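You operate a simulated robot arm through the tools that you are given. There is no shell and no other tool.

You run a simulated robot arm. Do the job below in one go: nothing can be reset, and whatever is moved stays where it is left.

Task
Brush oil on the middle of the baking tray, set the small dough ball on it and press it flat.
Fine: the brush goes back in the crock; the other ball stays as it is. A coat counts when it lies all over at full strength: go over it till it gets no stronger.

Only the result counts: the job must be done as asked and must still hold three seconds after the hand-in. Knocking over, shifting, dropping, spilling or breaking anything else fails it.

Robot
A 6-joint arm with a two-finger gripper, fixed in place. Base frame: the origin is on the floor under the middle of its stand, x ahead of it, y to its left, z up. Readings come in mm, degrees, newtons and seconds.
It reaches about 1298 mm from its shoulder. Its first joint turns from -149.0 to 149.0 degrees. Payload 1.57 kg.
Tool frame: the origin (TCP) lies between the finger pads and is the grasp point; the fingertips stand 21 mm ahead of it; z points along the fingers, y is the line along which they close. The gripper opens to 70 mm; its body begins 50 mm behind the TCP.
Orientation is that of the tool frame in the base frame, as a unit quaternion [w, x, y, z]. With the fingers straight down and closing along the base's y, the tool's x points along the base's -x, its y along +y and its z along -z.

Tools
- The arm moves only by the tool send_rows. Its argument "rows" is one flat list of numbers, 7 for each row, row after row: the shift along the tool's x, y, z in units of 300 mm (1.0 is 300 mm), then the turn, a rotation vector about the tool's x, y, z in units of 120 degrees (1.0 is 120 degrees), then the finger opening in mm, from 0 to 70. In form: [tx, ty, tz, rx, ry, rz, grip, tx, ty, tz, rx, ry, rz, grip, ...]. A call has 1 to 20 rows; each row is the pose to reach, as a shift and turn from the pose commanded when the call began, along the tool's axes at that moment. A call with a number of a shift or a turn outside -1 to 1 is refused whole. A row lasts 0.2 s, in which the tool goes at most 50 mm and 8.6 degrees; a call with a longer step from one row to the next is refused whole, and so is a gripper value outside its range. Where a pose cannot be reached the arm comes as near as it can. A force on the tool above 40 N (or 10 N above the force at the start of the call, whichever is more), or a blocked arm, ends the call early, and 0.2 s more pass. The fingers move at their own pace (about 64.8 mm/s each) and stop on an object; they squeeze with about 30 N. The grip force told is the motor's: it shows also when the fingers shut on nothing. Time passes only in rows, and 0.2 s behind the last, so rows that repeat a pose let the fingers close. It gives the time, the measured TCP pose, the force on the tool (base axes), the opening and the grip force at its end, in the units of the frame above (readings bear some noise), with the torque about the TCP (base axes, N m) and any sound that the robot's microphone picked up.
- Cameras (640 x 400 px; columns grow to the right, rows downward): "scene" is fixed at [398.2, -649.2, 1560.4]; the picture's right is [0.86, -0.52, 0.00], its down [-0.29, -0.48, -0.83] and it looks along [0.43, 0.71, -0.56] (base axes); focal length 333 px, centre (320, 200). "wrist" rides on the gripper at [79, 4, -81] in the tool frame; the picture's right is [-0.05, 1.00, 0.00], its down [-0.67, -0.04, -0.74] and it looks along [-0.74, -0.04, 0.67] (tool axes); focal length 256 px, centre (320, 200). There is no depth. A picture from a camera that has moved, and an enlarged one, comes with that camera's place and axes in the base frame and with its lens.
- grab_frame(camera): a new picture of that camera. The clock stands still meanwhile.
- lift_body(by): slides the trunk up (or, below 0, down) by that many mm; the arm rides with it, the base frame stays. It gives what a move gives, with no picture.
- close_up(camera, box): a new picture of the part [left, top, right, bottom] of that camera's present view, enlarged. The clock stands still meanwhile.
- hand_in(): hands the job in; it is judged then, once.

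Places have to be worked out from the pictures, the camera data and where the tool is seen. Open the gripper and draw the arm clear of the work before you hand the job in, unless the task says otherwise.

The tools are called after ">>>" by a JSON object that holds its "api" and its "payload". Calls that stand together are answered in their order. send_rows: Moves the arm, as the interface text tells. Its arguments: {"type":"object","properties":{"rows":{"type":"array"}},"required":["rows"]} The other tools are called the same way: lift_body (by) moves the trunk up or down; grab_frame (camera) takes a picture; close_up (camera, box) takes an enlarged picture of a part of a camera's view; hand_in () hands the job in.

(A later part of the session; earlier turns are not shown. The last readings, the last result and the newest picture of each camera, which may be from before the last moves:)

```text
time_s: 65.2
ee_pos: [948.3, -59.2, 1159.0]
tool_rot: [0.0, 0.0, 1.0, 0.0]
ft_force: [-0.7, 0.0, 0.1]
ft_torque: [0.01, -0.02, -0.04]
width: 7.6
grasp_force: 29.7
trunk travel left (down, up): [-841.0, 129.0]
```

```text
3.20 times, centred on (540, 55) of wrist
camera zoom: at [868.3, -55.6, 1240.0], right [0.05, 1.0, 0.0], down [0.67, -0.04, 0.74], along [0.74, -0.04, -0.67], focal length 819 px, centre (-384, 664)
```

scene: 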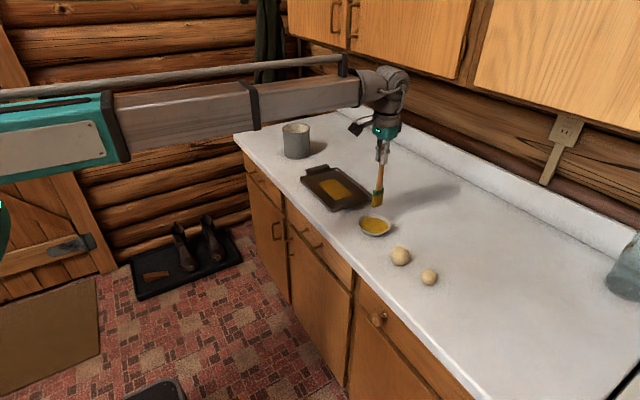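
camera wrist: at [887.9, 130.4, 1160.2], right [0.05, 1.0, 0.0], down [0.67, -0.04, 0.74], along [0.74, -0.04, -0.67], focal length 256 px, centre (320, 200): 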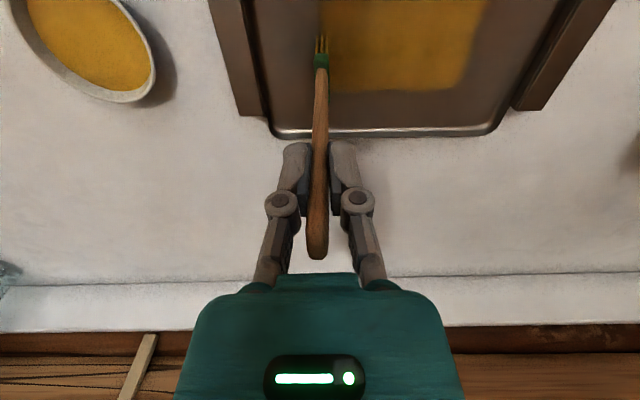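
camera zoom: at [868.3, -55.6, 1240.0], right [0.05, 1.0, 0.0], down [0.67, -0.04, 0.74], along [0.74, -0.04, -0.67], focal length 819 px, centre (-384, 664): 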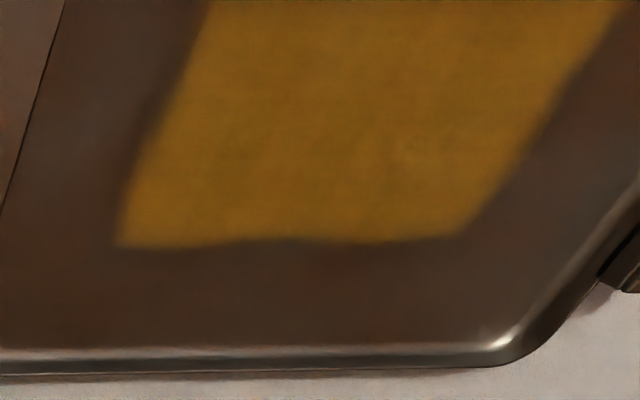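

The coat is unchanged after fresh oil, so it is at full strength and even all over. Now I'll raise the brush and carry it back to the crock.

>>> {"api": "lift_body", "payload": {"by": 98}}

>>> {"api": "send_rows", "payload": {"rows": [-0.009, 0.138, 0, 0, 0, 0, 0, -0.017, 0.276, 0, 0, 0, 0, 0, -0.026, 0.414, 0, 0, 0, 0, 0, -0.034, 0.552, 0, 0, 0, 0, 0, -0.043, 0.691, 0, 0, 0, 0, 0, -0.051, 0.829, 0, 0, 0, 0, 0, -0.06, 0.967, 0, 0, 0, 0, 0]}}

>>> {"api": "send_rows", "payload": {"rows": [-0.009, 0.1357, 0, 0, 0, -0.0381, 0, -0.018, 0.2714, 0, 0, 0, -0.0763, 0, -0.027, 0.4071, 0, 0, 0, -0.1144, 0, -0.036, 0.5429, 0, 0, 0, -0.1526, 0, -0.045, 0.6786, 0, 0, 0, -0.1907, 0, -0.054, 0.8143, 0, 0, 0, -0.2289, 0, -0.063, 0.95, 0, 0, 0, -0.267, 0]}}

>>> {"api": "grab_frame", "payload": {"camera": "wrist"}}

>>> {"api": "close_up", "payload": {"camera": "scene", "box": [236, 40, 356, 160]}}

```text
time_s: 66.6
ee_pos: [947.7, -57.9, 1256.1]
tool_rot: [0.0, 0.0, 1.0, 0.0]
ft_force: [-0.1, 0.0, -0.3]
ft_torque: [0.01, 0.03, 0.01]
width: 7.6
grasp_force: 29.9
trunk travel left (down, up): [-939.0, 31.0]
```

```text
time_s: 68.2
ee_pos: [964.9, 229.3, 1256.4]
tool_rot: [-0.001, 0.001, 1.0, -0.001]
ft_force: [-0.5, -0.1, -1.6]
ft_torque: [0.0, -0.01, -0.02]
width: 7.2
grasp_force: 29.6
trunk travel left (down, up): [-939.0, 31.0]
```

```text
time_s: 69.8
ee_pos: [985.7, 519.3, 1256.4]
tool_rot: [0.0, -0.277, 0.961, 0.0]
ft_force: [0.0, 0.0, -0.7]
ft_torque: [-0.03, -0.01, -0.01]
width: 7.5
grasp_force: 29.7
trunk travel left (down, up): [-939.0, 31.0]
```

```text
taken
camera wrist: at [916.3, 480.3, 1337.6], right [-0.48, 0.87, 0.0], down [0.58, 0.32, 0.74], along [0.65, 0.36, -0.67], focal length 256 px, centre (320, 200)
```

wrist: 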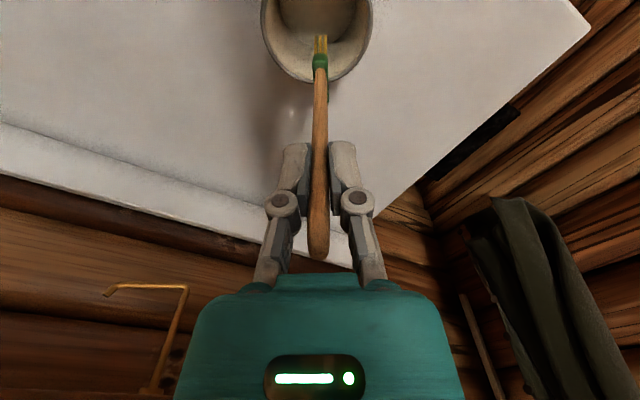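

```text
3.33 times, centred on (296, 100) of scene
camera zoom: at [398.2, -649.2, 1560.4], right [0.86, -0.52, 0.0], down [-0.29, -0.48, -0.83], along [0.43, 0.71, -0.56], focal length 1111 px, centre (400, 533)
```

zoom: 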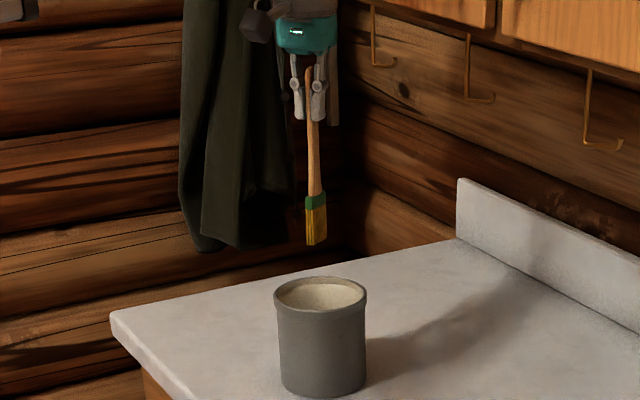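

The brush hangs right over the crock opening, about 3 mm off to one side. I'll make that small correction and lower 140 mm into the crock.

>>> {"api": "send_rows", "payload": {"rows": [0, -0.005, 0, 0, 0, 0, 0, 0, -0.01, 0, 0, 0, 0, 0]}}

>>> {"api": "lift_body", "payload": {"by": -140}}

>>> {"api": "grab_frame", "payload": {"camera": "wrist"}}

>>> {"api": "close_up", "payload": {"camera": "scene", "box": [236, 60, 356, 180]}}

```text
time_s: 70.4
ee_pos: [986.8, 514.1, 1256.4]
tool_rot: [-0.001, -0.276, 0.961, 0.0]
ft_force: [-0.4, 0.7, -0.5]
ft_torque: [-0.01, 0.0, -0.02]
width: 7.1
grasp_force: 30.0
trunk travel left (down, up): [-939.0, 31.0]
```

```text
time_s: 72.0
ee_pos: [986.7, 513.4, 1117.4]
tool_rot: [0.0, -0.276, 0.961, 0.0]
ft_force: [0.1, 0.2, 0.0]
ft_torque: [0.02, 0.01, 0.0]
width: 7.5
grasp_force: 30.5
trunk travel left (down, up): [-799.0, 171.0]
```

```text
taken
camera wrist: at [916.7, 474.9, 1198.2], right [-0.48, 0.88, 0.0], down [0.58, 0.32, 0.74], along [0.65, 0.36, -0.67], focal length 256 px, centre (320, 200)
```

wrist: 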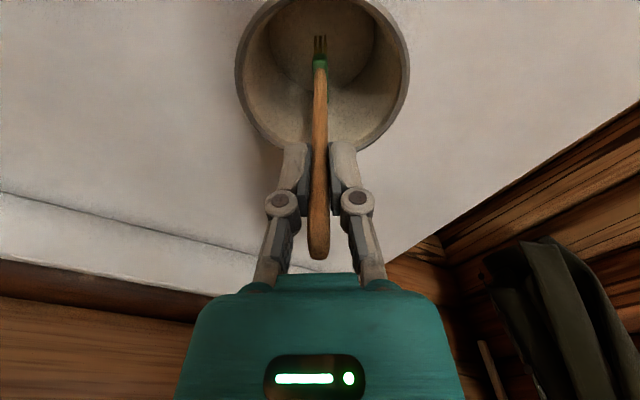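

```text
3.33 times, centred on (296, 120) of scene
camera zoom: at [398.2, -649.2, 1560.4], right [0.86, -0.52, 0.0], down [-0.29, -0.48, -0.83], along [0.43, 0.71, -0.56], focal length 1111 px, centre (400, 467)
```

zoom: 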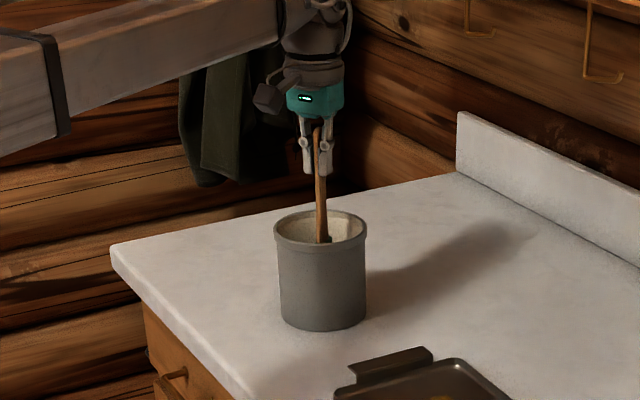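

The brush is centred in the crock with no contact. Lowering 29 mm more toward the bottom.

>>> {"api": "lift_body", "payload": {"by": -29}}

>>> {"api": "lift_body", "payload": {"by": -2}}

```text
time_s: 72.8
ee_pos: [985.0, 514.7, 1088.0]
tool_rot: [0.0, -0.276, 0.961, 0.0]
ft_force: [-0.5, 0.0, 0.5]
ft_torque: [-0.05, 0.03, 0.06]
width: 7.4
grasp_force: 29.9
trunk travel left (down, up): [-770.0, 200.0]
```

```text
time_s: 73.3
ee_pos: [986.0, 513.9, 1085.9]
tool_rot: [0.001, -0.275, 0.961, 0.0]
ft_force: [-0.7, 0.0, -1.4]
ft_torque: [-0.02, 0.02, -0.03]
width: 7.4
grasp_force: 29.7
trunk travel left (down, up): [-768.0, 202.0]
```

>>> {"api": "lift_body", "payload": {"by": -2}}

```text
time_s: 73.8
ee_pos: [986.4, 515.0, 1085.3]
tool_rot: [0.001, -0.276, 0.961, 0.0]
ft_force: [0.8, 2.3, 9.5]
ft_torque: [0.14, -0.29, 0.03]
width: 7.2
grasp_force: 29.7
trunk travel left (down, up): [-766.0, 204.0]
```

The bristles touch the crock bottom (9.5 N). I'll ease up 1 mm and open the fingers.

>>> {"api": "lift_body", "payload": {"by": 1}}

>>> {"api": "send_rows", "payload": {"rows": [0, 0, 0, 0, 0, 0, 10, 0, 0, 0, 0, 0, 0, 16, 0, 0, 0, 0, 0, 0, 30, 0, 0, 0, 0, 0, 0, 50, 0, 0, 0, 0, 0, 0, 70, 0, 0, 0, 0, 0, 0, 70]}}

>>> {"api": "grab_frame", "payload": {"camera": "wrist"}}

>>> {"api": "close_up", "payload": {"camera": "scene", "box": [236, 60, 356, 180]}}

```text
time_s: 74.3
ee_pos: [987.0, 514.3, 1085.5]
tool_rot: [0.0, -0.276, 0.961, 0.0]
ft_force: [1.0, -0.1, 1.8]
ft_torque: [0.04, -0.04, 0.01]
width: 7.5
grasp_force: 30.2
trunk travel left (down, up): [-767.0, 203.0]
```

```text
time_s: 75.7
ee_pos: [985.4, 513.2, 1085.4]
tool_rot: [0.001, -0.275, 0.961, 0.0]
ft_force: [-0.3, 0.2, 0.1]
ft_torque: [0.01, -0.01, 0.0]
width: 70.0
grasp_force: 0.1
trunk travel left (down, up): [-767.0, 203.0]
```

```text
taken
camera wrist: at [916.8, 475.0, 1166.1], right [-0.48, 0.88, 0.0], down [0.58, 0.32, 0.74], along [0.65, 0.36, -0.67], focal length 256 px, centre (320, 200)
```

wrist: 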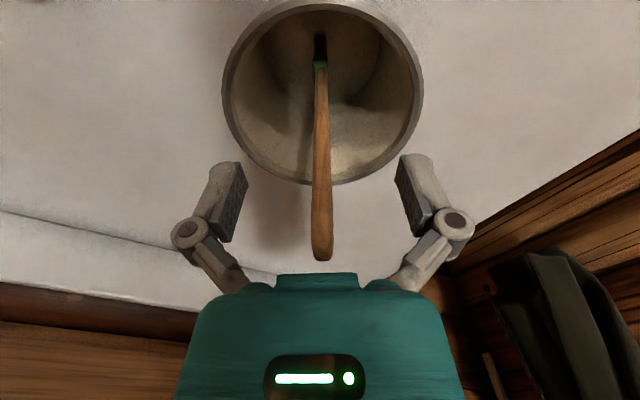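

```text
3.33 times, centred on (296, 120) of scene
camera zoom: at [398.2, -649.2, 1560.4], right [0.86, -0.52, 0.0], down [-0.29, -0.48, -0.83], along [0.43, 0.71, -0.56], focal length 1111 px, centre (400, 467)
```

zoom: 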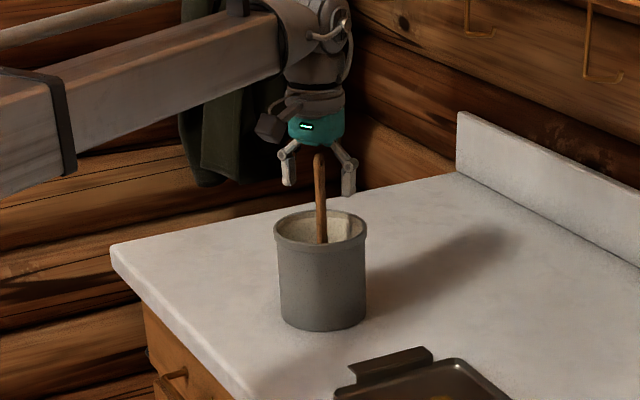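

The brush stands freely and upright in the crock. I'll raise the trunk to clear it, then travel toward the small ball, turning square again.

>>> {"api": "lift_body", "payload": {"by": 135}}

>>> {"api": "send_rows", "payload": {"rows": [0.0782, -0.1027, 0, 0, 0, 0.0381, 70, 0.1565, -0.2054, 0, 0, 0, 0.0763, 70, 0.2347, -0.3081, 0, 0, 0, 0.1144, 70, 0.313, -0.4109, 0, 0, 0, 0.1526, 70, 0.3912, -0.5136, 0, 0, 0, 0.1907, 70, 0.4695, -0.6163, 0, 0, 0, 0.2289, 70, 0.5477, -0.719, 0, 0, 0, 0.267, 70]}}

>>> {"api": "grab_frame", "payload": {"camera": "scene"}}

>>> {"api": "grab_frame", "payload": {"camera": "wrist"}}

```text
time_s: 77.4
ee_pos: [985.3, 515.5, 1219.9]
tool_rot: [0.001, -0.275, 0.961, 0.0]
ft_force: [-0.3, 0.2, 0.0]
ft_torque: [0.03, 0.0, 0.01]
width: 70.3
grasp_force: 0.1
trunk travel left (down, up): [-902.0, 68.0]
```

```text
time_s: 79.0
ee_pos: [960.8, 243.2, 1220.9]
tool_rot: [0.0, 0.0, 1.0, 0.0]
ft_force: [-0.4, 0.1, 0.5]
ft_torque: [-0.01, -0.01, 0.03]
width: 69.8
grasp_force: 0.1
out of reach, approached as far as the arm can: row 3
trunk travel left (down, up): [-902.0, 68.0]
```

```text
taken
```

scene: 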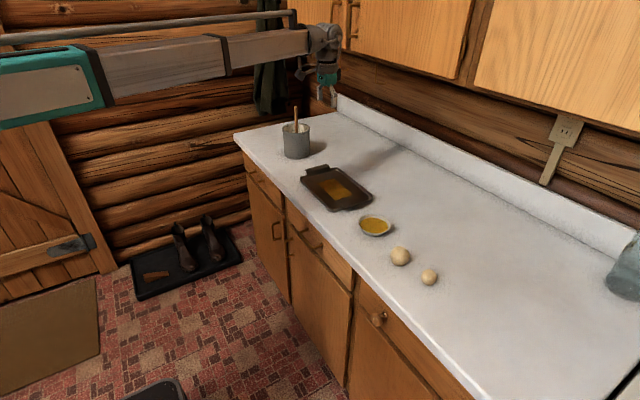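

```text
taken
camera wrist: at [882.3, 246.1, 1301.4], right [0.06, 1.0, 0.0], down [0.67, -0.04, 0.74], along [0.74, -0.04, -0.67], focal length 256 px, centre (320, 200)
```

wrist: 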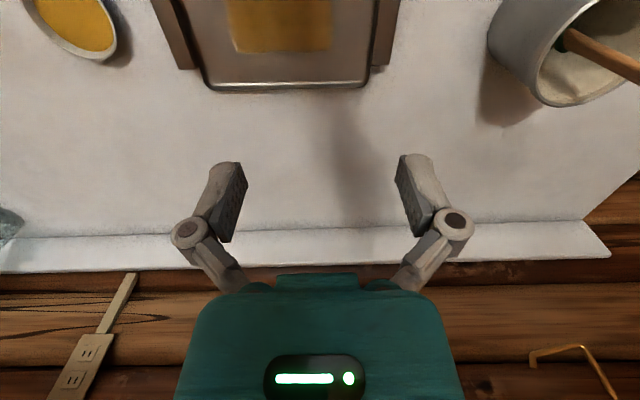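

The brush and coat are fine. Moving to the near side of the small ball in two legs so the wrist camera can see it.

>>> {"api": "send_rows", "payload": {"rows": [0.0308, -0.1467, 0, 0, 0, 0, 70, 0.0617, -0.2933, 0, 0, 0, 0, 70, 0.0925, -0.44, 0, 0, 0, 0, 70, 0.1233, -0.5867, 0, 0, 0, 0, 70, 0.1542, -0.7333, 0, 0, 0, 0, 70, 0.185, -0.88, 0, 0, 0, 0, 70]}}

>>> {"api": "send_rows", "payload": {"rows": [0.0308, -0.1467, 0, 0, 0, 0, 70, 0.0617, -0.2933, 0, 0, 0, 0, 70, 0.0925, -0.44, 0, 0, 0, 0, 70, 0.1233, -0.5867, 0, 0, 0, 0, 70, 0.1542, -0.7333, 0, 0, 0, 0, 70, 0.185, -0.88, 0, 0, 0, 0, 70]}}

>>> {"api": "grab_frame", "payload": {"camera": "wrist"}}

>>> {"api": "grab_frame", "payload": {"camera": "scene"}}

```text
time_s: 80.4
ee_pos: [905.4, -21.8, 1220.8]
tool_rot: [0.0, 0.0, 1.0, 0.0]
ft_force: [0.3, -0.3, -0.2]
ft_torque: [0.0, 0.0, 0.0]
width: 70.2
grasp_force: 0.1
trunk travel left (down, up): [-902.0, 68.0]
```

```text
time_s: 81.8
ee_pos: [852.5, -284.9, 1221.3]
tool_rot: [0.001, 0.0, 1.0, 0.0]
ft_force: [-0.4, 0.0, -0.2]
ft_torque: [-0.03, 0.02, -0.01]
width: 69.9
grasp_force: 0.0
out of reach, approached as far as the arm can: row 3
trunk travel left (down, up): [-902.0, 68.0]
```

```text
taken
camera wrist: at [773.1, -281.3, 1301.1], right [0.05, 1.0, 0.0], down [0.67, -0.04, 0.74], along [0.74, -0.04, -0.67], focal length 256 px, centre (320, 200)
```

wrist: 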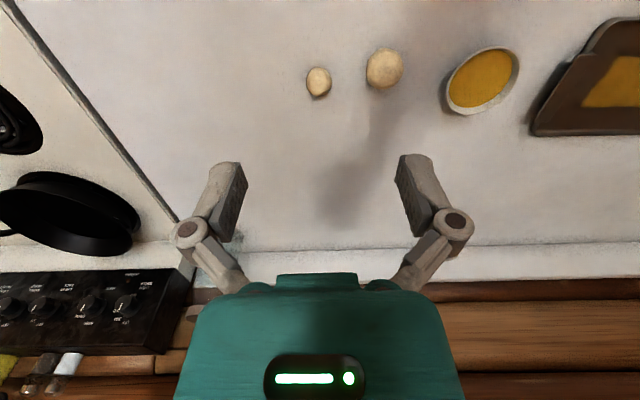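

```text
taken
```

scene: 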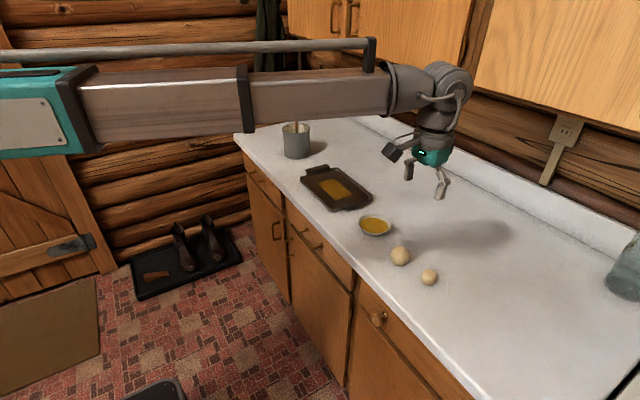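

The small ball sits near (934,-292), with the big one about 94 mm to its left at (919,-198). I'll move over the small ball and lower 150 mm, then refine.

>>> {"api": "send_rows", "payload": {"rows": [-0.0906, -0.0078, 0, 0, 0, 0, 66, -0.1811, -0.0156, 0, 0, 0, 0, 62, -0.2717, -0.0233, 0, 0, 0, 0, 60]}}

>>> {"api": "lift_body", "payload": {"by": -150}}

>>> {"api": "grab_frame", "payload": {"camera": "wrist"}}

>>> {"api": "close_up", "payload": {"camera": "scene", "box": [370, 200, 490, 300]}}

```text
time_s: 82.6
ee_pos: [930.8, -292.2, 1219.1]
tool_rot: [0.0, -0.001, 1.0, 0.0]
ft_force: [0.1, 0.4, 0.4]
ft_torque: [0.0, -0.02, 0.01]
width: 59.9
grasp_force: 0.1
trunk travel left (down, up): [-902.0, 68.0]
```

```text
time_s: 84.3
ee_pos: [930.9, -291.1, 1070.0]
tool_rot: [0.0, -0.001, 1.0, 0.0]
ft_force: [-1.1, 1.0, -0.8]
ft_torque: [0.06, -0.01, 0.01]
width: 60.2
grasp_force: 0.0
trunk travel left (down, up): [-752.0, 218.0]
```

```text
taken
camera wrist: at [851.4, -287.6, 1151.2], right [0.05, 1.0, 0.0], down [0.67, -0.04, 0.74], along [0.74, -0.04, -0.67], focal length 256 px, centre (320, 200)
```

wrist: 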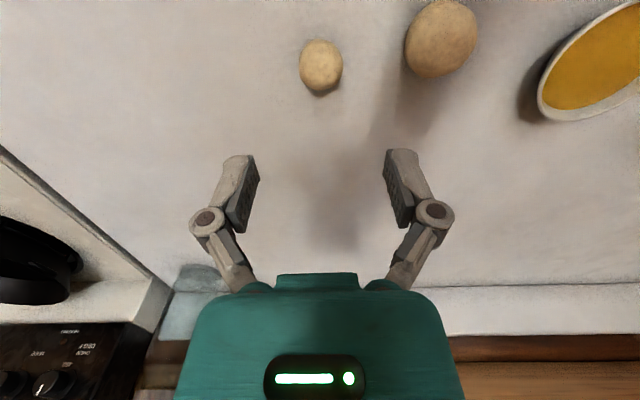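

```text
4.00 times, centred on (430, 250) of scene
camera zoom: at [398.2, -649.2, 1560.4], right [0.86, -0.52, 0.0], down [-0.29, -0.48, -0.83], along [0.43, 0.71, -0.56], focal length 1333 px, centre (-120, 0)
```

zoom: 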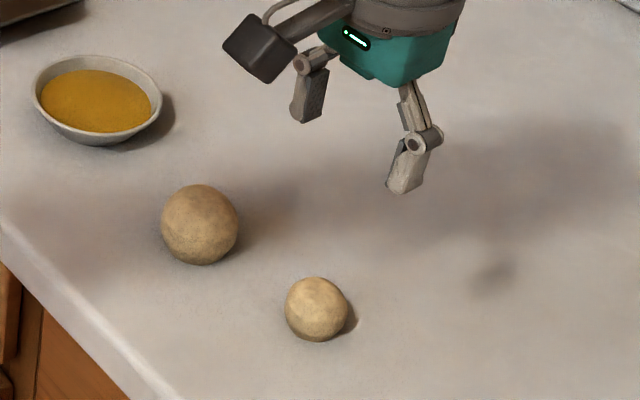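

The ball (about 37 mm across) is at about (936,-291). Shifting 5 mm forward and lowering another 100 mm, with the fingers straddling it.

>>> {"api": "send_rows", "payload": {"rows": [-0.009, 0, 0, 0, 0, 0, 60, -0.0183, 0, 0, 0, 0, 0, 60]}}

>>> {"api": "lift_body", "payload": {"by": -100}}

>>> {"api": "grab_frame", "payload": {"camera": "wrist"}}

>>> {"api": "close_up", "payload": {"camera": "scene", "box": [370, 200, 490, 300]}}

```text
time_s: 84.9
ee_pos: [936.2, -290.9, 1071.3]
tool_rot: [0.0, 0.0, 1.0, 0.0]
ft_force: [0.6, -0.2, -1.2]
ft_torque: [0.01, -0.02, -0.01]
width: 59.8
grasp_force: 0.1
trunk travel left (down, up): [-752.0, 218.0]
```

```text
time_s: 86.2
ee_pos: [936.1, -290.5, 970.5]
tool_rot: [-0.001, 0.0, 1.0, 0.0]
ft_force: [0.1, -0.1, 0.5]
ft_torque: [-0.01, 0.02, -0.02]
width: 59.8
grasp_force: 0.0
trunk travel left (down, up): [-652.0, 318.0]
```

```text
taken
camera wrist: at [856.4, -287.3, 1051.2], right [0.05, 1.0, 0.0], down [0.67, -0.04, 0.74], along [0.74, -0.04, -0.67], focal length 256 px, centre (320, 200)
```

wrist: 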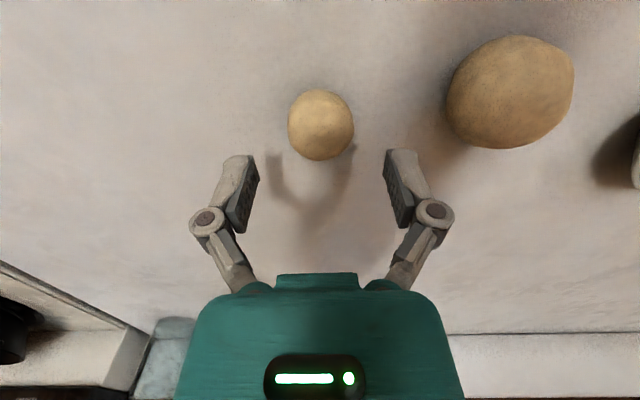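

```text
4.00 times, centred on (430, 250) of scene
camera zoom: at [398.2, -649.2, 1560.4], right [0.86, -0.52, 0.0], down [-0.29, -0.48, -0.83], along [0.43, 0.71, -0.56], focal length 1333 px, centre (-120, 0)
```

zoom: 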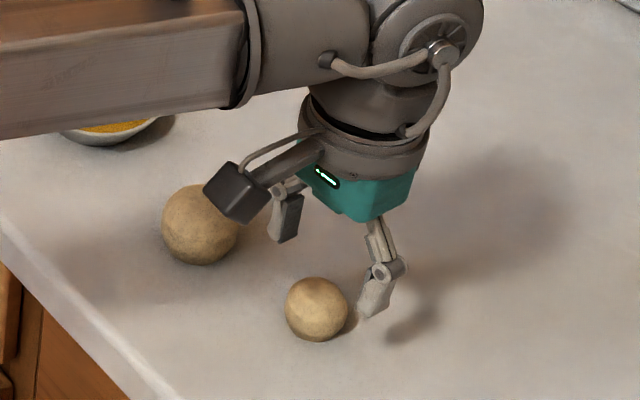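

The ball is centred between the fingers at about (935,-291,922), so the counter is near z=904. Lowering 40 mm leaves the fingertips about 5 mm above the counter.

>>> {"api": "lift_body", "payload": {"by": -40}}

>>> {"api": "grab_frame", "payload": {"camera": "wrist"}}

>>> {"api": "close_up", "payload": {"camera": "scene", "box": [370, 210, 490, 300]}}

```text
time_s: 87.1
ee_pos: [935.6, -291.3, 930.5]
tool_rot: [0.001, 0.001, 1.0, 0.0]
ft_force: [-0.6, 0.1, 0.1]
ft_torque: [0.01, -0.03, 0.01]
width: 59.7
grasp_force: 0.0
trunk travel left (down, up): [-612.0, 358.0]
```

```text
taken
camera wrist: at [856.3, -287.3, 1011.2], right [0.05, 1.0, 0.0], down [0.67, -0.04, 0.74], along [0.74, -0.04, -0.67], focal length 256 px, centre (320, 200)
```

wrist: 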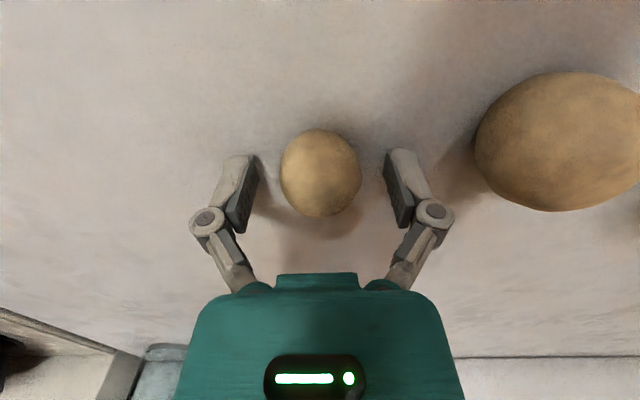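

```text
4.44 times, centred on (430, 255) of scene
camera zoom: at [398.2, -649.2, 1560.4], right [0.86, -0.52, 0.0], down [-0.29, -0.48, -0.83], along [0.43, 0.71, -0.56], focal length 1481 px, centre (-169, -44)
```

zoom: 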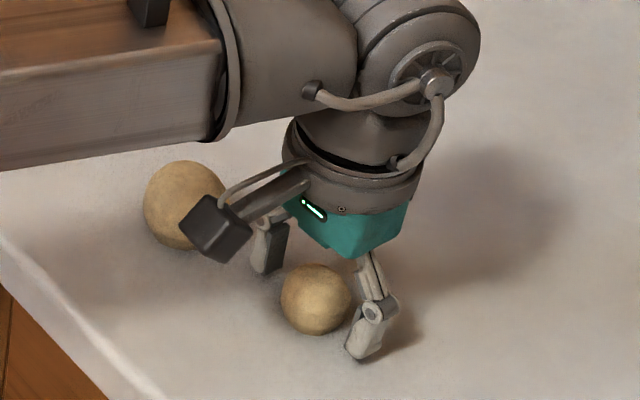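

The ball is centred between the pads. I'll close gently in steps toward 35 mm and see when the fingers meet the dough.

>>> {"api": "send_rows", "payload": {"rows": [0, 0, 0, 0, 0, 0, 48, 0, 0, 0, 0, 0, 0, 40, 0, 0, 0, 0, 0, 0, 37, 0, 0, 0, 0, 0, 0, 35, 0, 0, 0, 0, 0, 0, 35]}}

>>> {"api": "grab_frame", "payload": {"camera": "wrist"}}

```text
time_s: 88.3
ee_pos: [935.5, -290.4, 930.9]
tool_rot: [-0.001, -0.001, 1.0, 0.0]
ft_force: [1.3, -0.5, 1.2]
ft_torque: [0.03, 0.0, 0.02]
width: 36.1
grasp_force: 19.4
trunk travel left (down, up): [-612.0, 358.0]
```

```text
taken
camera wrist: at [856.4, -287.3, 1011.3], right [0.05, 1.0, 0.0], down [0.67, -0.04, 0.74], along [0.74, -0.04, -0.67], focal length 256 px, centre (320, 200)
```

wrist: 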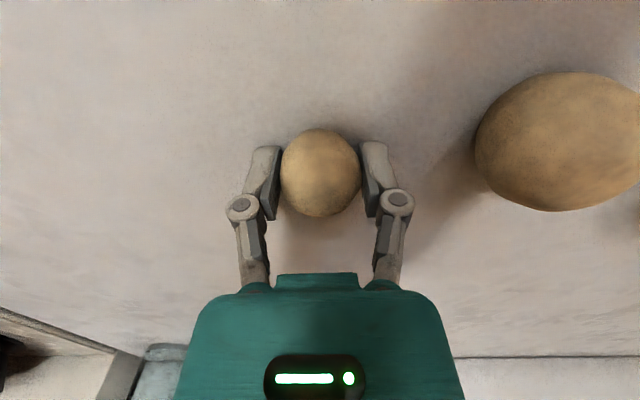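

Held at 36 mm with 19 N and no visible deformation. Lifting it with the trunk.

>>> {"api": "lift_body", "payload": {"by": 130}}

>>> {"api": "grab_frame", "payload": {"camera": "wrist"}}

>>> {"api": "close_up", "payload": {"camera": "scene", "box": [350, 170, 500, 300]}}

```text
time_s: 89.8
ee_pos: [935.4, -290.7, 1058.9]
tool_rot: [0.0, 0.0, 1.0, 0.0]
ft_force: [0.2, 0.3, -0.1]
ft_torque: [-0.02, 0.03, 0.04]
width: 36.4
grasp_force: 9.8
trunk travel left (down, up): [-742.0, 228.0]
```

```text
taken
camera wrist: at [856.6, -287.3, 1141.0], right [0.05, 1.0, 0.0], down [0.67, -0.04, 0.74], along [0.74, -0.04, -0.67], focal length 256 px, centre (320, 200)
```

wrist: 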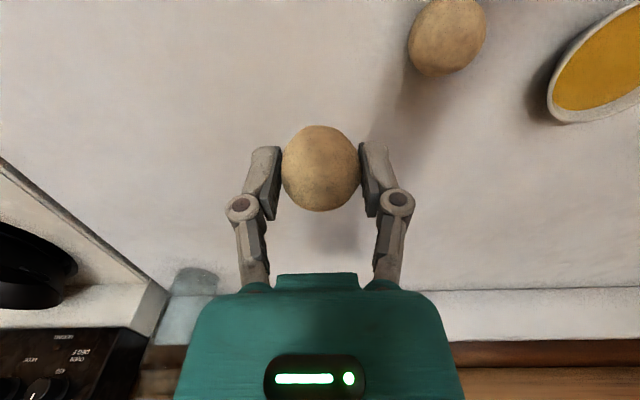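

```text
3.08 times, centred on (425, 235) of scene
camera zoom: at [398.2, -649.2, 1560.4], right [0.86, -0.52, 0.0], down [-0.29, -0.48, -0.83], along [0.43, 0.71, -0.56], focal length 1026 px, centre (-3, 92)
```

zoom: 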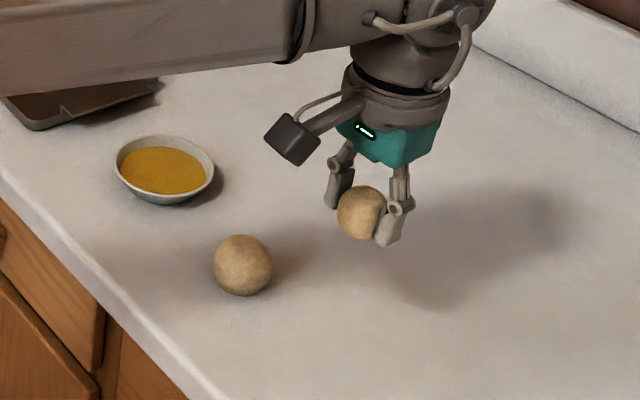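

The ball is held, though the grip force dropped to 10 N, so I'll tighten by 1 mm and carry it toward the tray's middle.

>>> {"api": "send_rows", "payload": {"rows": [0, 0, 0, 0, 0, 0, 34, -0.008, 0.134, 0, 0, 0, 0, 34, -0.017, 0.268, 0, 0, 0, 0, 34, -0.025, 0.402, 0, 0, 0, 0, 34, -0.033, 0.537, 0, 0, 0, 0, 34, -0.042, 0.671, 0, 0, 0, 0, 34, -0.05, 0.805, 0, 0, 0, 0, 34]}}

>>> {"api": "send_rows", "payload": {"rows": [-0.008, 0.134, 0, 0, 0, 0, 34, -0.017, 0.268, 0, 0, 0, 0, 34, -0.025, 0.402, 0, 0, 0, 0, 34, -0.033, 0.537, 0, 0, 0, 0, 34, -0.042, 0.671, 0, 0, 0, 0, 34, -0.05, 0.805, 0, 0, 0, 0, 34]}}

>>> {"api": "grab_frame", "payload": {"camera": "wrist"}}

>>> {"api": "close_up", "payload": {"camera": "scene", "box": [270, 110, 420, 230]}}

```text
time_s: 91.5
ee_pos: [949.1, -49.6, 1060.0]
tool_rot: [0.001, 0.001, 1.0, 0.0]
ft_force: [-0.1, -0.2, -0.9]
ft_torque: [0.01, 0.03, -0.03]
width: 35.7
grasp_force: 30.1
trunk travel left (down, up): [-742.0, 228.0]
```

```text
time_s: 92.8
ee_pos: [970.4, 191.7, 1059.9]
tool_rot: [0.0, 0.0, 1.0, 0.0]
ft_force: [-0.6, 0.9, -0.8]
ft_torque: [0.0, -0.01, -0.01]
width: 35.8
grasp_force: 29.8
trunk travel left (down, up): [-742.0, 228.0]
```

```text
taken
camera wrist: at [891.3, 195.9, 1141.0], right [0.05, 1.0, 0.0], down [0.67, -0.04, 0.74], along [0.74, -0.04, -0.67], focal length 256 px, centre (320, 200)
```

wrist: 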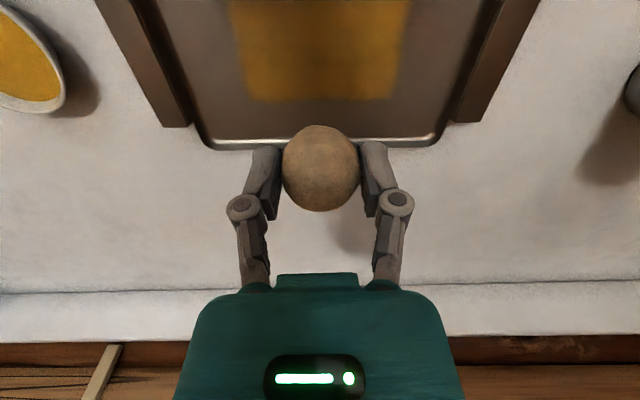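

```text
3.33 times, centred on (345, 170) of scene
camera zoom: at [398.2, -649.2, 1560.4], right [0.86, -0.52, 0.0], down [-0.29, -0.48, -0.83], along [0.43, 0.71, -0.56], focal length 1111 px, centre (237, 300)
```

zoom: 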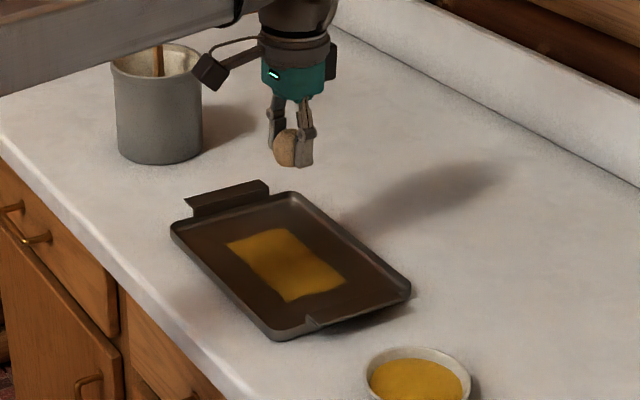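

The ball is above the oiled middle, which I put at about (967,189). Lowering toward the tray; the ball's bottom is about 28 mm below the TCP.

>>> {"api": "lift_body", "payload": {"by": -112}}

>>> {"api": "close_up", "payload": {"camera": "scene", "box": [290, 140, 390, 220]}}

>>> {"api": "grab_frame", "payload": {"camera": "wrist"}}

```text
time_s: 94.3
ee_pos: [970.1, 191.4, 947.9]
tool_rot: [0.0, -0.001, 1.0, 0.0]
ft_force: [-0.3, -1.0, -0.4]
ft_torque: [-0.03, 0.01, 0.02]
width: 35.7
grasp_force: 30.0
trunk travel left (down, up): [-630.0, 340.0]
```

```text
5.00 times, centred on (340, 180) of scene
camera zoom: at [398.2, -649.2, 1560.4], right [0.86, -0.52, 0.0], down [-0.29, -0.48, -0.83], along [0.43, 0.71, -0.56], focal length 1666 px, centre (220, 300)
```

zoom: 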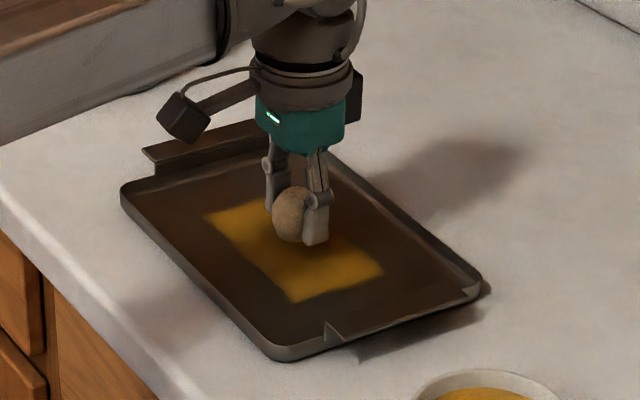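

```text
taken
camera wrist: at [891.0, 195.2, 1029.2], right [0.05, 1.0, 0.0], down [0.67, -0.04, 0.74], along [0.74, -0.04, -0.67], focal length 256 px, centre (320, 200)
```

wrist: 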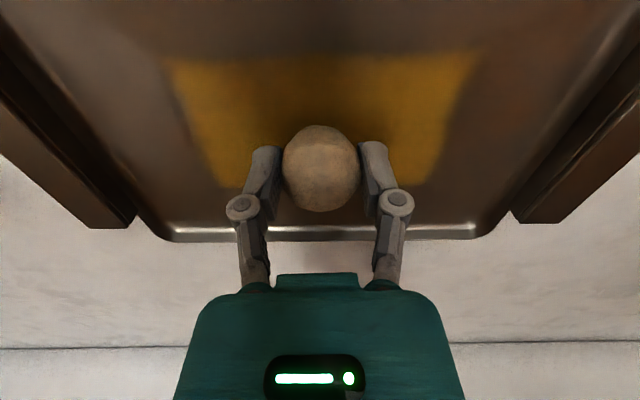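

The oiled patch measures a centre of about (971,193) in this view, right under the ball. Lowering 9 mm, then a small step to touch.

>>> {"api": "lift_body", "payload": {"by": -9}}

>>> {"api": "lift_body", "payload": {"by": -2}}

>>> {"api": "close_up", "payload": {"camera": "scene", "box": [310, 155, 370, 205]}}

```text
time_s: 94.9
ee_pos: [970.6, 191.7, 938.8]
tool_rot: [0.0, 0.0, 1.0, 0.0]
ft_force: [0.4, -0.6, -0.6]
ft_torque: [0.03, -0.02, -0.02]
width: 36.0
grasp_force: 30.1
trunk travel left (down, up): [-621.0, 349.0]
```

```text
time_s: 95.4
ee_pos: [970.0, 191.4, 938.3]
tool_rot: [0.0, -0.001, 1.0, -0.001]
ft_force: [1.1, 1.2, 4.9]
ft_torque: [0.09, -0.02, -0.02]
width: 35.8
grasp_force: 30.2
trunk travel left (down, up): [-619.0, 351.0]
```

```text
8.00 times, centred on (340, 180) of scene
camera zoom: at [398.2, -649.2, 1560.4], right [0.86, -0.52, 0.0], down [-0.29, -0.48, -0.83], along [0.43, 0.71, -0.56], focal length 2666 px, centre (160, 360)
```

zoom: 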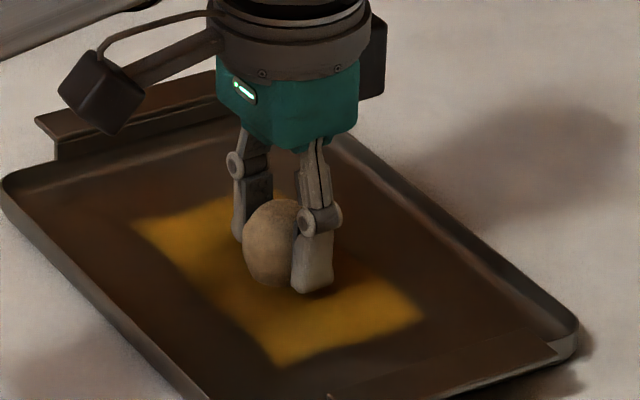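

The ball touches the tray (5 N). Opening the fingers gradually to release it.

>>> {"api": "send_rows", "payload": {"rows": [0, 0, 0, 0, 0, 0, 36, 0, 0, 0, 0, 0, 0, 38, 0, 0, 0, 0, 0, 0, 42, 0, 0, 0, 0, 0, 0, 50, 0, 0, 0, 0, 0, 0, 58, 0, 0, 0, 0, 0, 0, 62]}}

>>> {"api": "grab_frame", "payload": {"camera": "wrist"}}

```text
time_s: 96.8
ee_pos: [971.0, 190.9, 936.7]
tool_rot: [0.0, 0.0, 1.0, 0.0]
ft_force: [-0.2, -0.2, -0.3]
ft_torque: [0.01, 0.0, 0.01]
width: 61.7
grasp_force: 0.1
trunk travel left (down, up): [-619.0, 351.0]
```

```text
taken
camera wrist: at [891.0, 195.3, 1018.1], right [0.05, 1.0, 0.0], down [0.67, -0.04, 0.74], along [0.74, -0.04, -0.67], focal length 256 px, centre (320, 200)
```

wrist: 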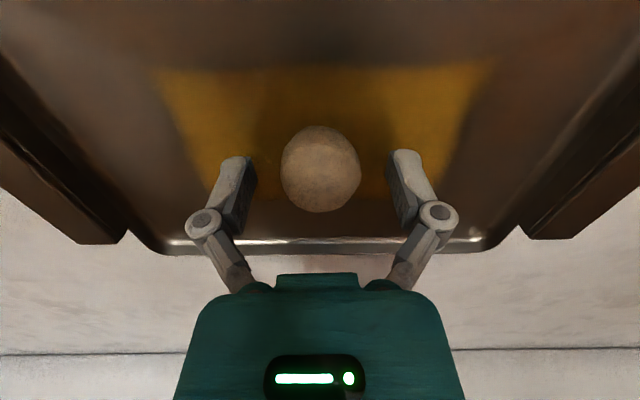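

The ball rests on the oiled middle. Raising 80 mm straight up and closing the fingers to make a pressing face.

>>> {"api": "lift_body", "payload": {"by": 80}}

>>> {"api": "send_rows", "payload": {"rows": [0, 0, 0, 0, 0, 0, 40, 0, 0, 0, 0, 0, 0, 20, 0, 0, 0, 0, 0, 0, 0, 0, 0, 0, 0, 0, 0, 0]}}

>>> {"api": "grab_frame", "payload": {"camera": "wrist"}}

>>> {"api": "close_up", "payload": {"camera": "scene", "box": [300, 140, 380, 210]}}

```text
time_s: 98.0
ee_pos: [970.7, 191.1, 1016.9]
tool_rot: [0.001, 0.0, 1.0, -0.001]
ft_force: [0.0, -0.4, -0.3]
ft_torque: [0.0, -0.01, 0.01]
width: 61.9
grasp_force: 0.0
trunk travel left (down, up): [-699.0, 271.0]
```

```text
time_s: 99.0
ee_pos: [970.7, 191.2, 1017.5]
tool_rot: [0.0, 0.0, 1.0, 0.0]
ft_force: [0.2, 0.1, 0.2]
ft_torque: [0.01, -0.04, 0.0]
width: 0.0
grasp_force: 28.3
trunk travel left (down, up): [-699.0, 271.0]
```

```text
taken
camera wrist: at [891.1, 195.3, 1098.1], right [0.05, 1.0, 0.0], down [0.67, -0.04, 0.74], along [0.74, -0.04, -0.67], focal length 256 px, centre (320, 200)
```

wrist: 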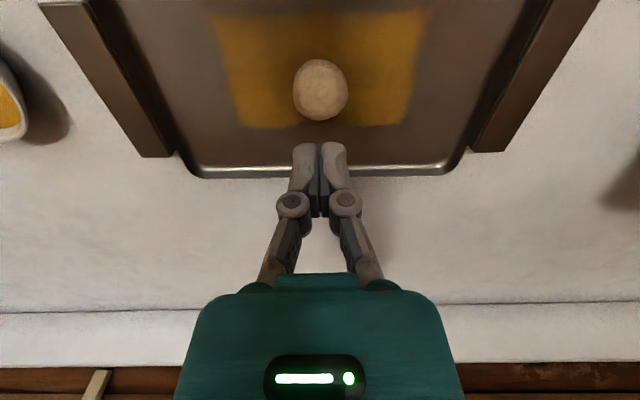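

```text
5.71 times, centred on (340, 175) of scene
camera zoom: at [398.2, -649.2, 1560.4], right [0.86, -0.52, 0.0], down [-0.29, -0.48, -0.83], along [0.43, 0.71, -0.56], focal length 1904 px, centre (206, 343)
```

zoom: 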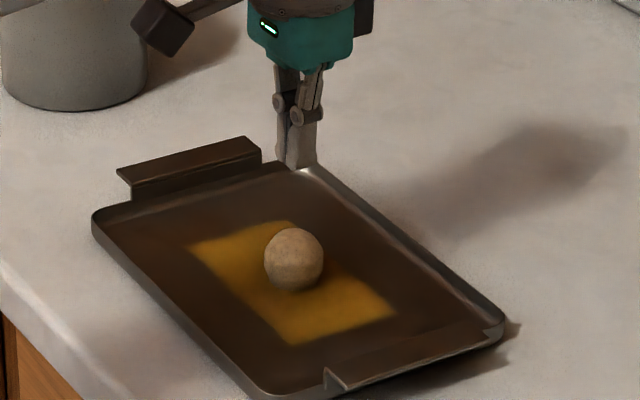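

The ball sits in the middle of the coat and the closed fingers are right above it. Lowering to just above its top.

>>> {"api": "lift_body", "payload": {"by": -46}}

>>> {"api": "grab_frame", "payload": {"camera": "wrist"}}

>>> {"api": "close_up", "payload": {"camera": "scene", "box": [310, 150, 370, 205]}}

```text
time_s: 99.8
ee_pos: [970.6, 191.0, 971.2]
tool_rot: [0.0, 0.0, 1.0, -0.001]
ft_force: [0.5, 0.2, 1.1]
ft_torque: [-0.05, -0.02, 0.0]
width: 0.0
grasp_force: 28.7
trunk travel left (down, up): [-653.0, 317.0]
```

```text
taken
camera wrist: at [890.9, 195.2, 1052.2], right [0.05, 1.0, 0.0], down [0.67, -0.04, 0.74], along [0.74, -0.04, -0.67], focal length 256 px, centre (320, 200)
```

wrist: 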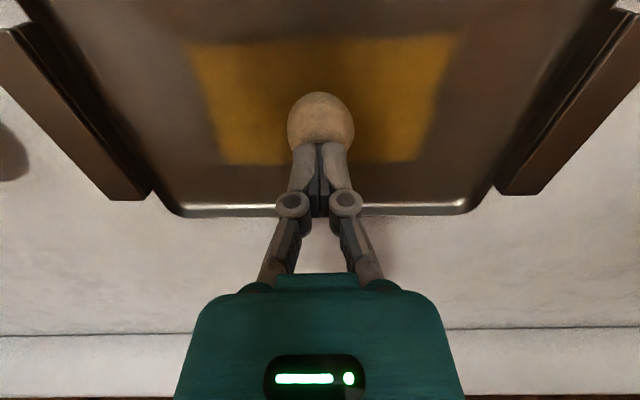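

```text
7.27 times, centred on (340, 178) of scene
camera zoom: at [398.2, -649.2, 1560.4], right [0.86, -0.52, 0.0], down [-0.29, -0.48, -0.83], along [0.43, 0.71, -0.56], focal length 2424 px, centre (174, 364)
```

zoom: 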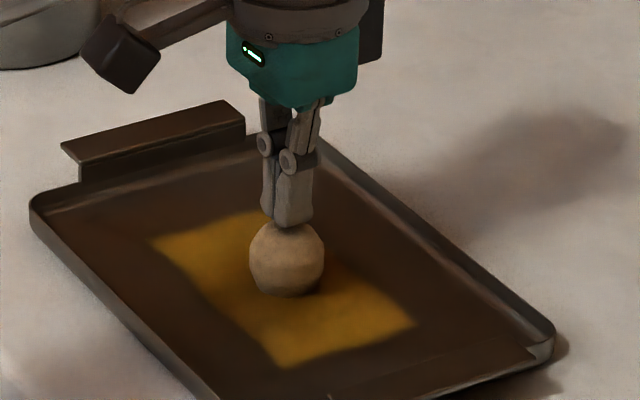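

Fingertips are centred over the ball, nearly touching. Pressing down in small steps.

>>> {"api": "lift_body", "payload": {"by": -4}}

>>> {"api": "lift_body", "payload": {"by": -3}}

>>> {"api": "close_up", "payload": {"camera": "scene", "box": [310, 150, 370, 205]}}

```text
time_s: 100.4
ee_pos: [970.7, 191.9, 967.0]
tool_rot: [0.0, 0.0, 1.0, -0.001]
ft_force: [-0.6, 0.3, 0.5]
ft_torque: [-0.01, 0.0, -0.01]
width: 0.0
grasp_force: 29.1
trunk travel left (down, up): [-649.0, 321.0]
```

```text
time_s: 100.9
ee_pos: [970.6, 190.8, 963.1]
tool_rot: [0.0, 0.001, 1.0, 0.001]
ft_force: [-0.3, 0.3, 0.3]
ft_torque: [0.02, -0.03, 0.0]
width: 0.0
grasp_force: 28.2
trunk travel left (down, up): [-646.0, 324.0]
```

```text
7.27 times, centred on (340, 178) of scene
camera zoom: at [398.2, -649.2, 1560.4], right [0.86, -0.52, 0.0], down [-0.29, -0.48, -0.83], along [0.43, 0.71, -0.56], focal length 2424 px, centre (174, 364)
```

zoom: 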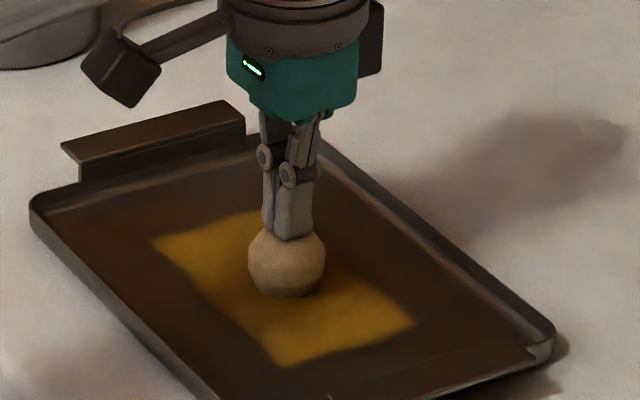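

The dough yields with almost no force, and its top is already flattening. Continuing down.

>>> {"api": "lift_body", "payload": {"by": -6}}

>>> {"api": "lift_body", "payload": {"by": -5}}

>>> {"api": "close_up", "payload": {"camera": "scene", "box": [310, 150, 370, 205]}}

>>> {"api": "grab_frame", "payload": {"camera": "wrist"}}

```text
time_s: 101.4
ee_pos: [968.7, 191.9, 957.2]
tool_rot: [0.0, 0.0, 1.0, 0.0]
ft_force: [-0.1, -0.6, -0.3]
ft_torque: [0.02, -0.05, 0.01]
width: 0.0
grasp_force: 28.5
trunk travel left (down, up): [-640.0, 330.0]
```

```text
time_s: 102.0
ee_pos: [969.5, 191.9, 953.6]
tool_rot: [0.0, 0.0, 1.0, 0.0]
ft_force: [0.0, -0.1, 0.1]
ft_torque: [0.03, 0.01, -0.01]
width: 0.0
grasp_force: 29.2
trunk travel left (down, up): [-635.0, 335.0]
```

```text
7.27 times, centred on (340, 178) of scene
camera zoom: at [398.2, -649.2, 1560.4], right [0.86, -0.52, 0.0], down [-0.29, -0.48, -0.83], along [0.43, 0.71, -0.56], focal length 2424 px, centre (174, 364)
```

zoom: 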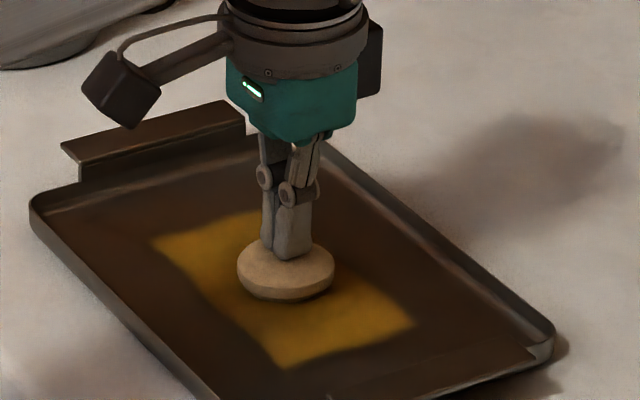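

```text
taken
camera wrist: at [891.1, 195.2, 1034.0], right [0.05, 1.0, 0.0], down [0.67, -0.04, 0.74], along [0.74, -0.04, -0.67], focal length 256 px, centre (320, 200)
```

wrist: 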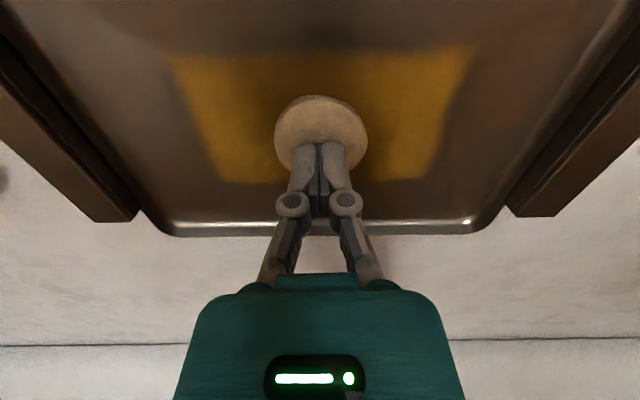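

It is becoming a disc about 22 mm thick. Continuing down in small steps.

>>> {"api": "lift_body", "payload": {"by": -5}}

>>> {"api": "lift_body", "payload": {"by": -4}}

>>> {"api": "close_up", "payload": {"camera": "scene", "box": [310, 150, 370, 205]}}

>>> {"api": "grab_frame", "payload": {"camera": "wrist"}}

```text
time_s: 102.5
ee_pos: [971.0, 191.6, 948.3]
tool_rot: [0.0, 0.0, 1.0, 0.0]
ft_force: [-0.4, 0.1, -0.3]
ft_torque: [0.0, 0.04, 0.02]
width: 0.1
grasp_force: 28.3
trunk travel left (down, up): [-630.0, 340.0]
```

```text
time_s: 103.0
ee_pos: [969.0, 191.5, 946.0]
tool_rot: [0.001, 0.001, 1.0, 0.0]
ft_force: [5.7, 0.0, 14.8]
ft_torque: [0.01, -0.1, -0.02]
width: 6.1
grasp_force: 29.0
trunk travel left (down, up): [-626.0, 344.0]
```

```text
7.27 times, centred on (340, 178) of scene
camera zoom: at [398.2, -649.2, 1560.4], right [0.86, -0.52, 0.0], down [-0.29, -0.48, -0.83], along [0.43, 0.71, -0.56], focal length 2424 px, centre (174, 364)
```

zoom: 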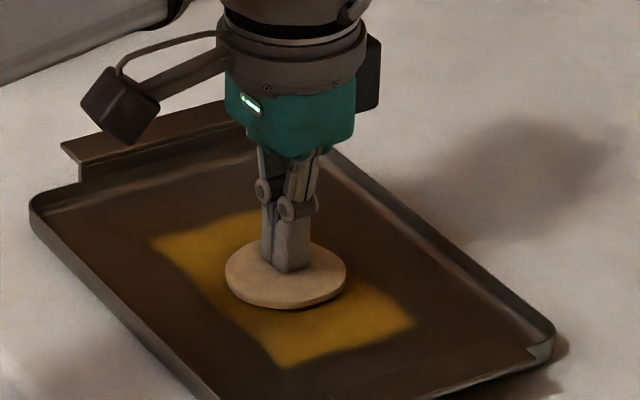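

```text
taken
camera wrist: at [890.5, 195.1, 1026.3], right [0.05, 1.0, 0.0], down [0.67, -0.04, 0.75], along [0.74, -0.04, -0.67], focal length 256 px, centre (320, 200)
```

wrist: 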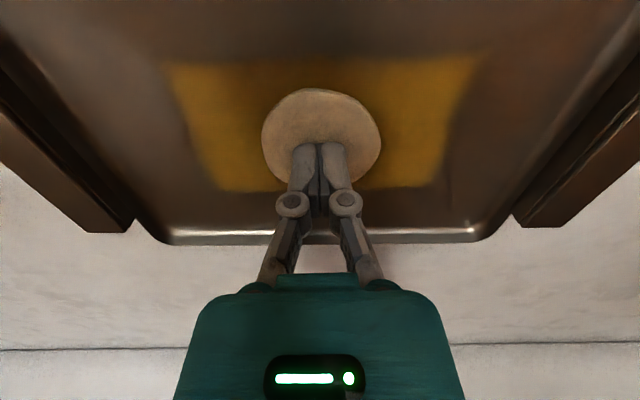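

The dough is now a thin disc about 60 mm across, and the force rose to 15 N, so it seems to be bottoming out. One more small press to make sure it gets no flatter.

>>> {"api": "lift_body", "payload": {"by": -1.5}}

>>> {"api": "close_up", "payload": {"camera": "scene", "box": [310, 150, 370, 205]}}

>>> {"api": "close_up", "payload": {"camera": "wrist", "box": [220, 60, 420, 240]}}

```text
time_s: 103.5
ee_pos: [970.4, 190.8, 943.8]
tool_rot: [0.001, 0.0, 1.0, 0.0]
ft_force: [11.2, 1.3, 33.5]
ft_torque: [0.01, 0.02, 0.0]
width: 5.9
grasp_force: 28.8
trunk travel left (down, up): [-624.0, 346.0]
```

```text
7.27 times, centred on (340, 178) of scene
camera zoom: at [398.2, -649.2, 1560.4], right [0.86, -0.52, 0.0], down [-0.29, -0.48, -0.83], along [0.43, 0.71, -0.56], focal length 2424 px, centre (174, 364)
```

zoom: 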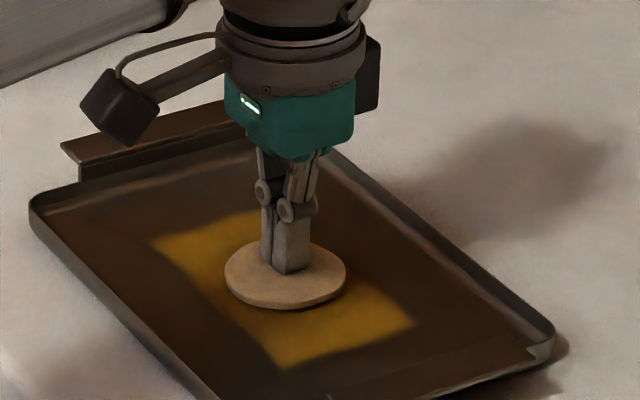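

```text
2.22 times, centred on (320, 150) of wrist
camera zoom: at [890.0, 194.9, 1025.6], right [0.05, 1.0, 0.0], down [0.66, -0.04, 0.75], along [0.75, -0.04, -0.66], focal length 569 px, centre (320, 311)
```

zoom: 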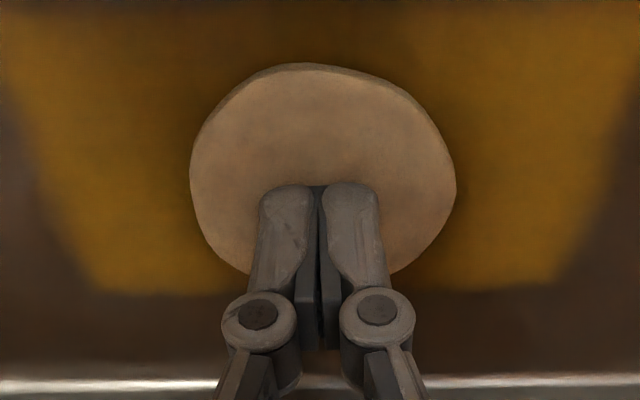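

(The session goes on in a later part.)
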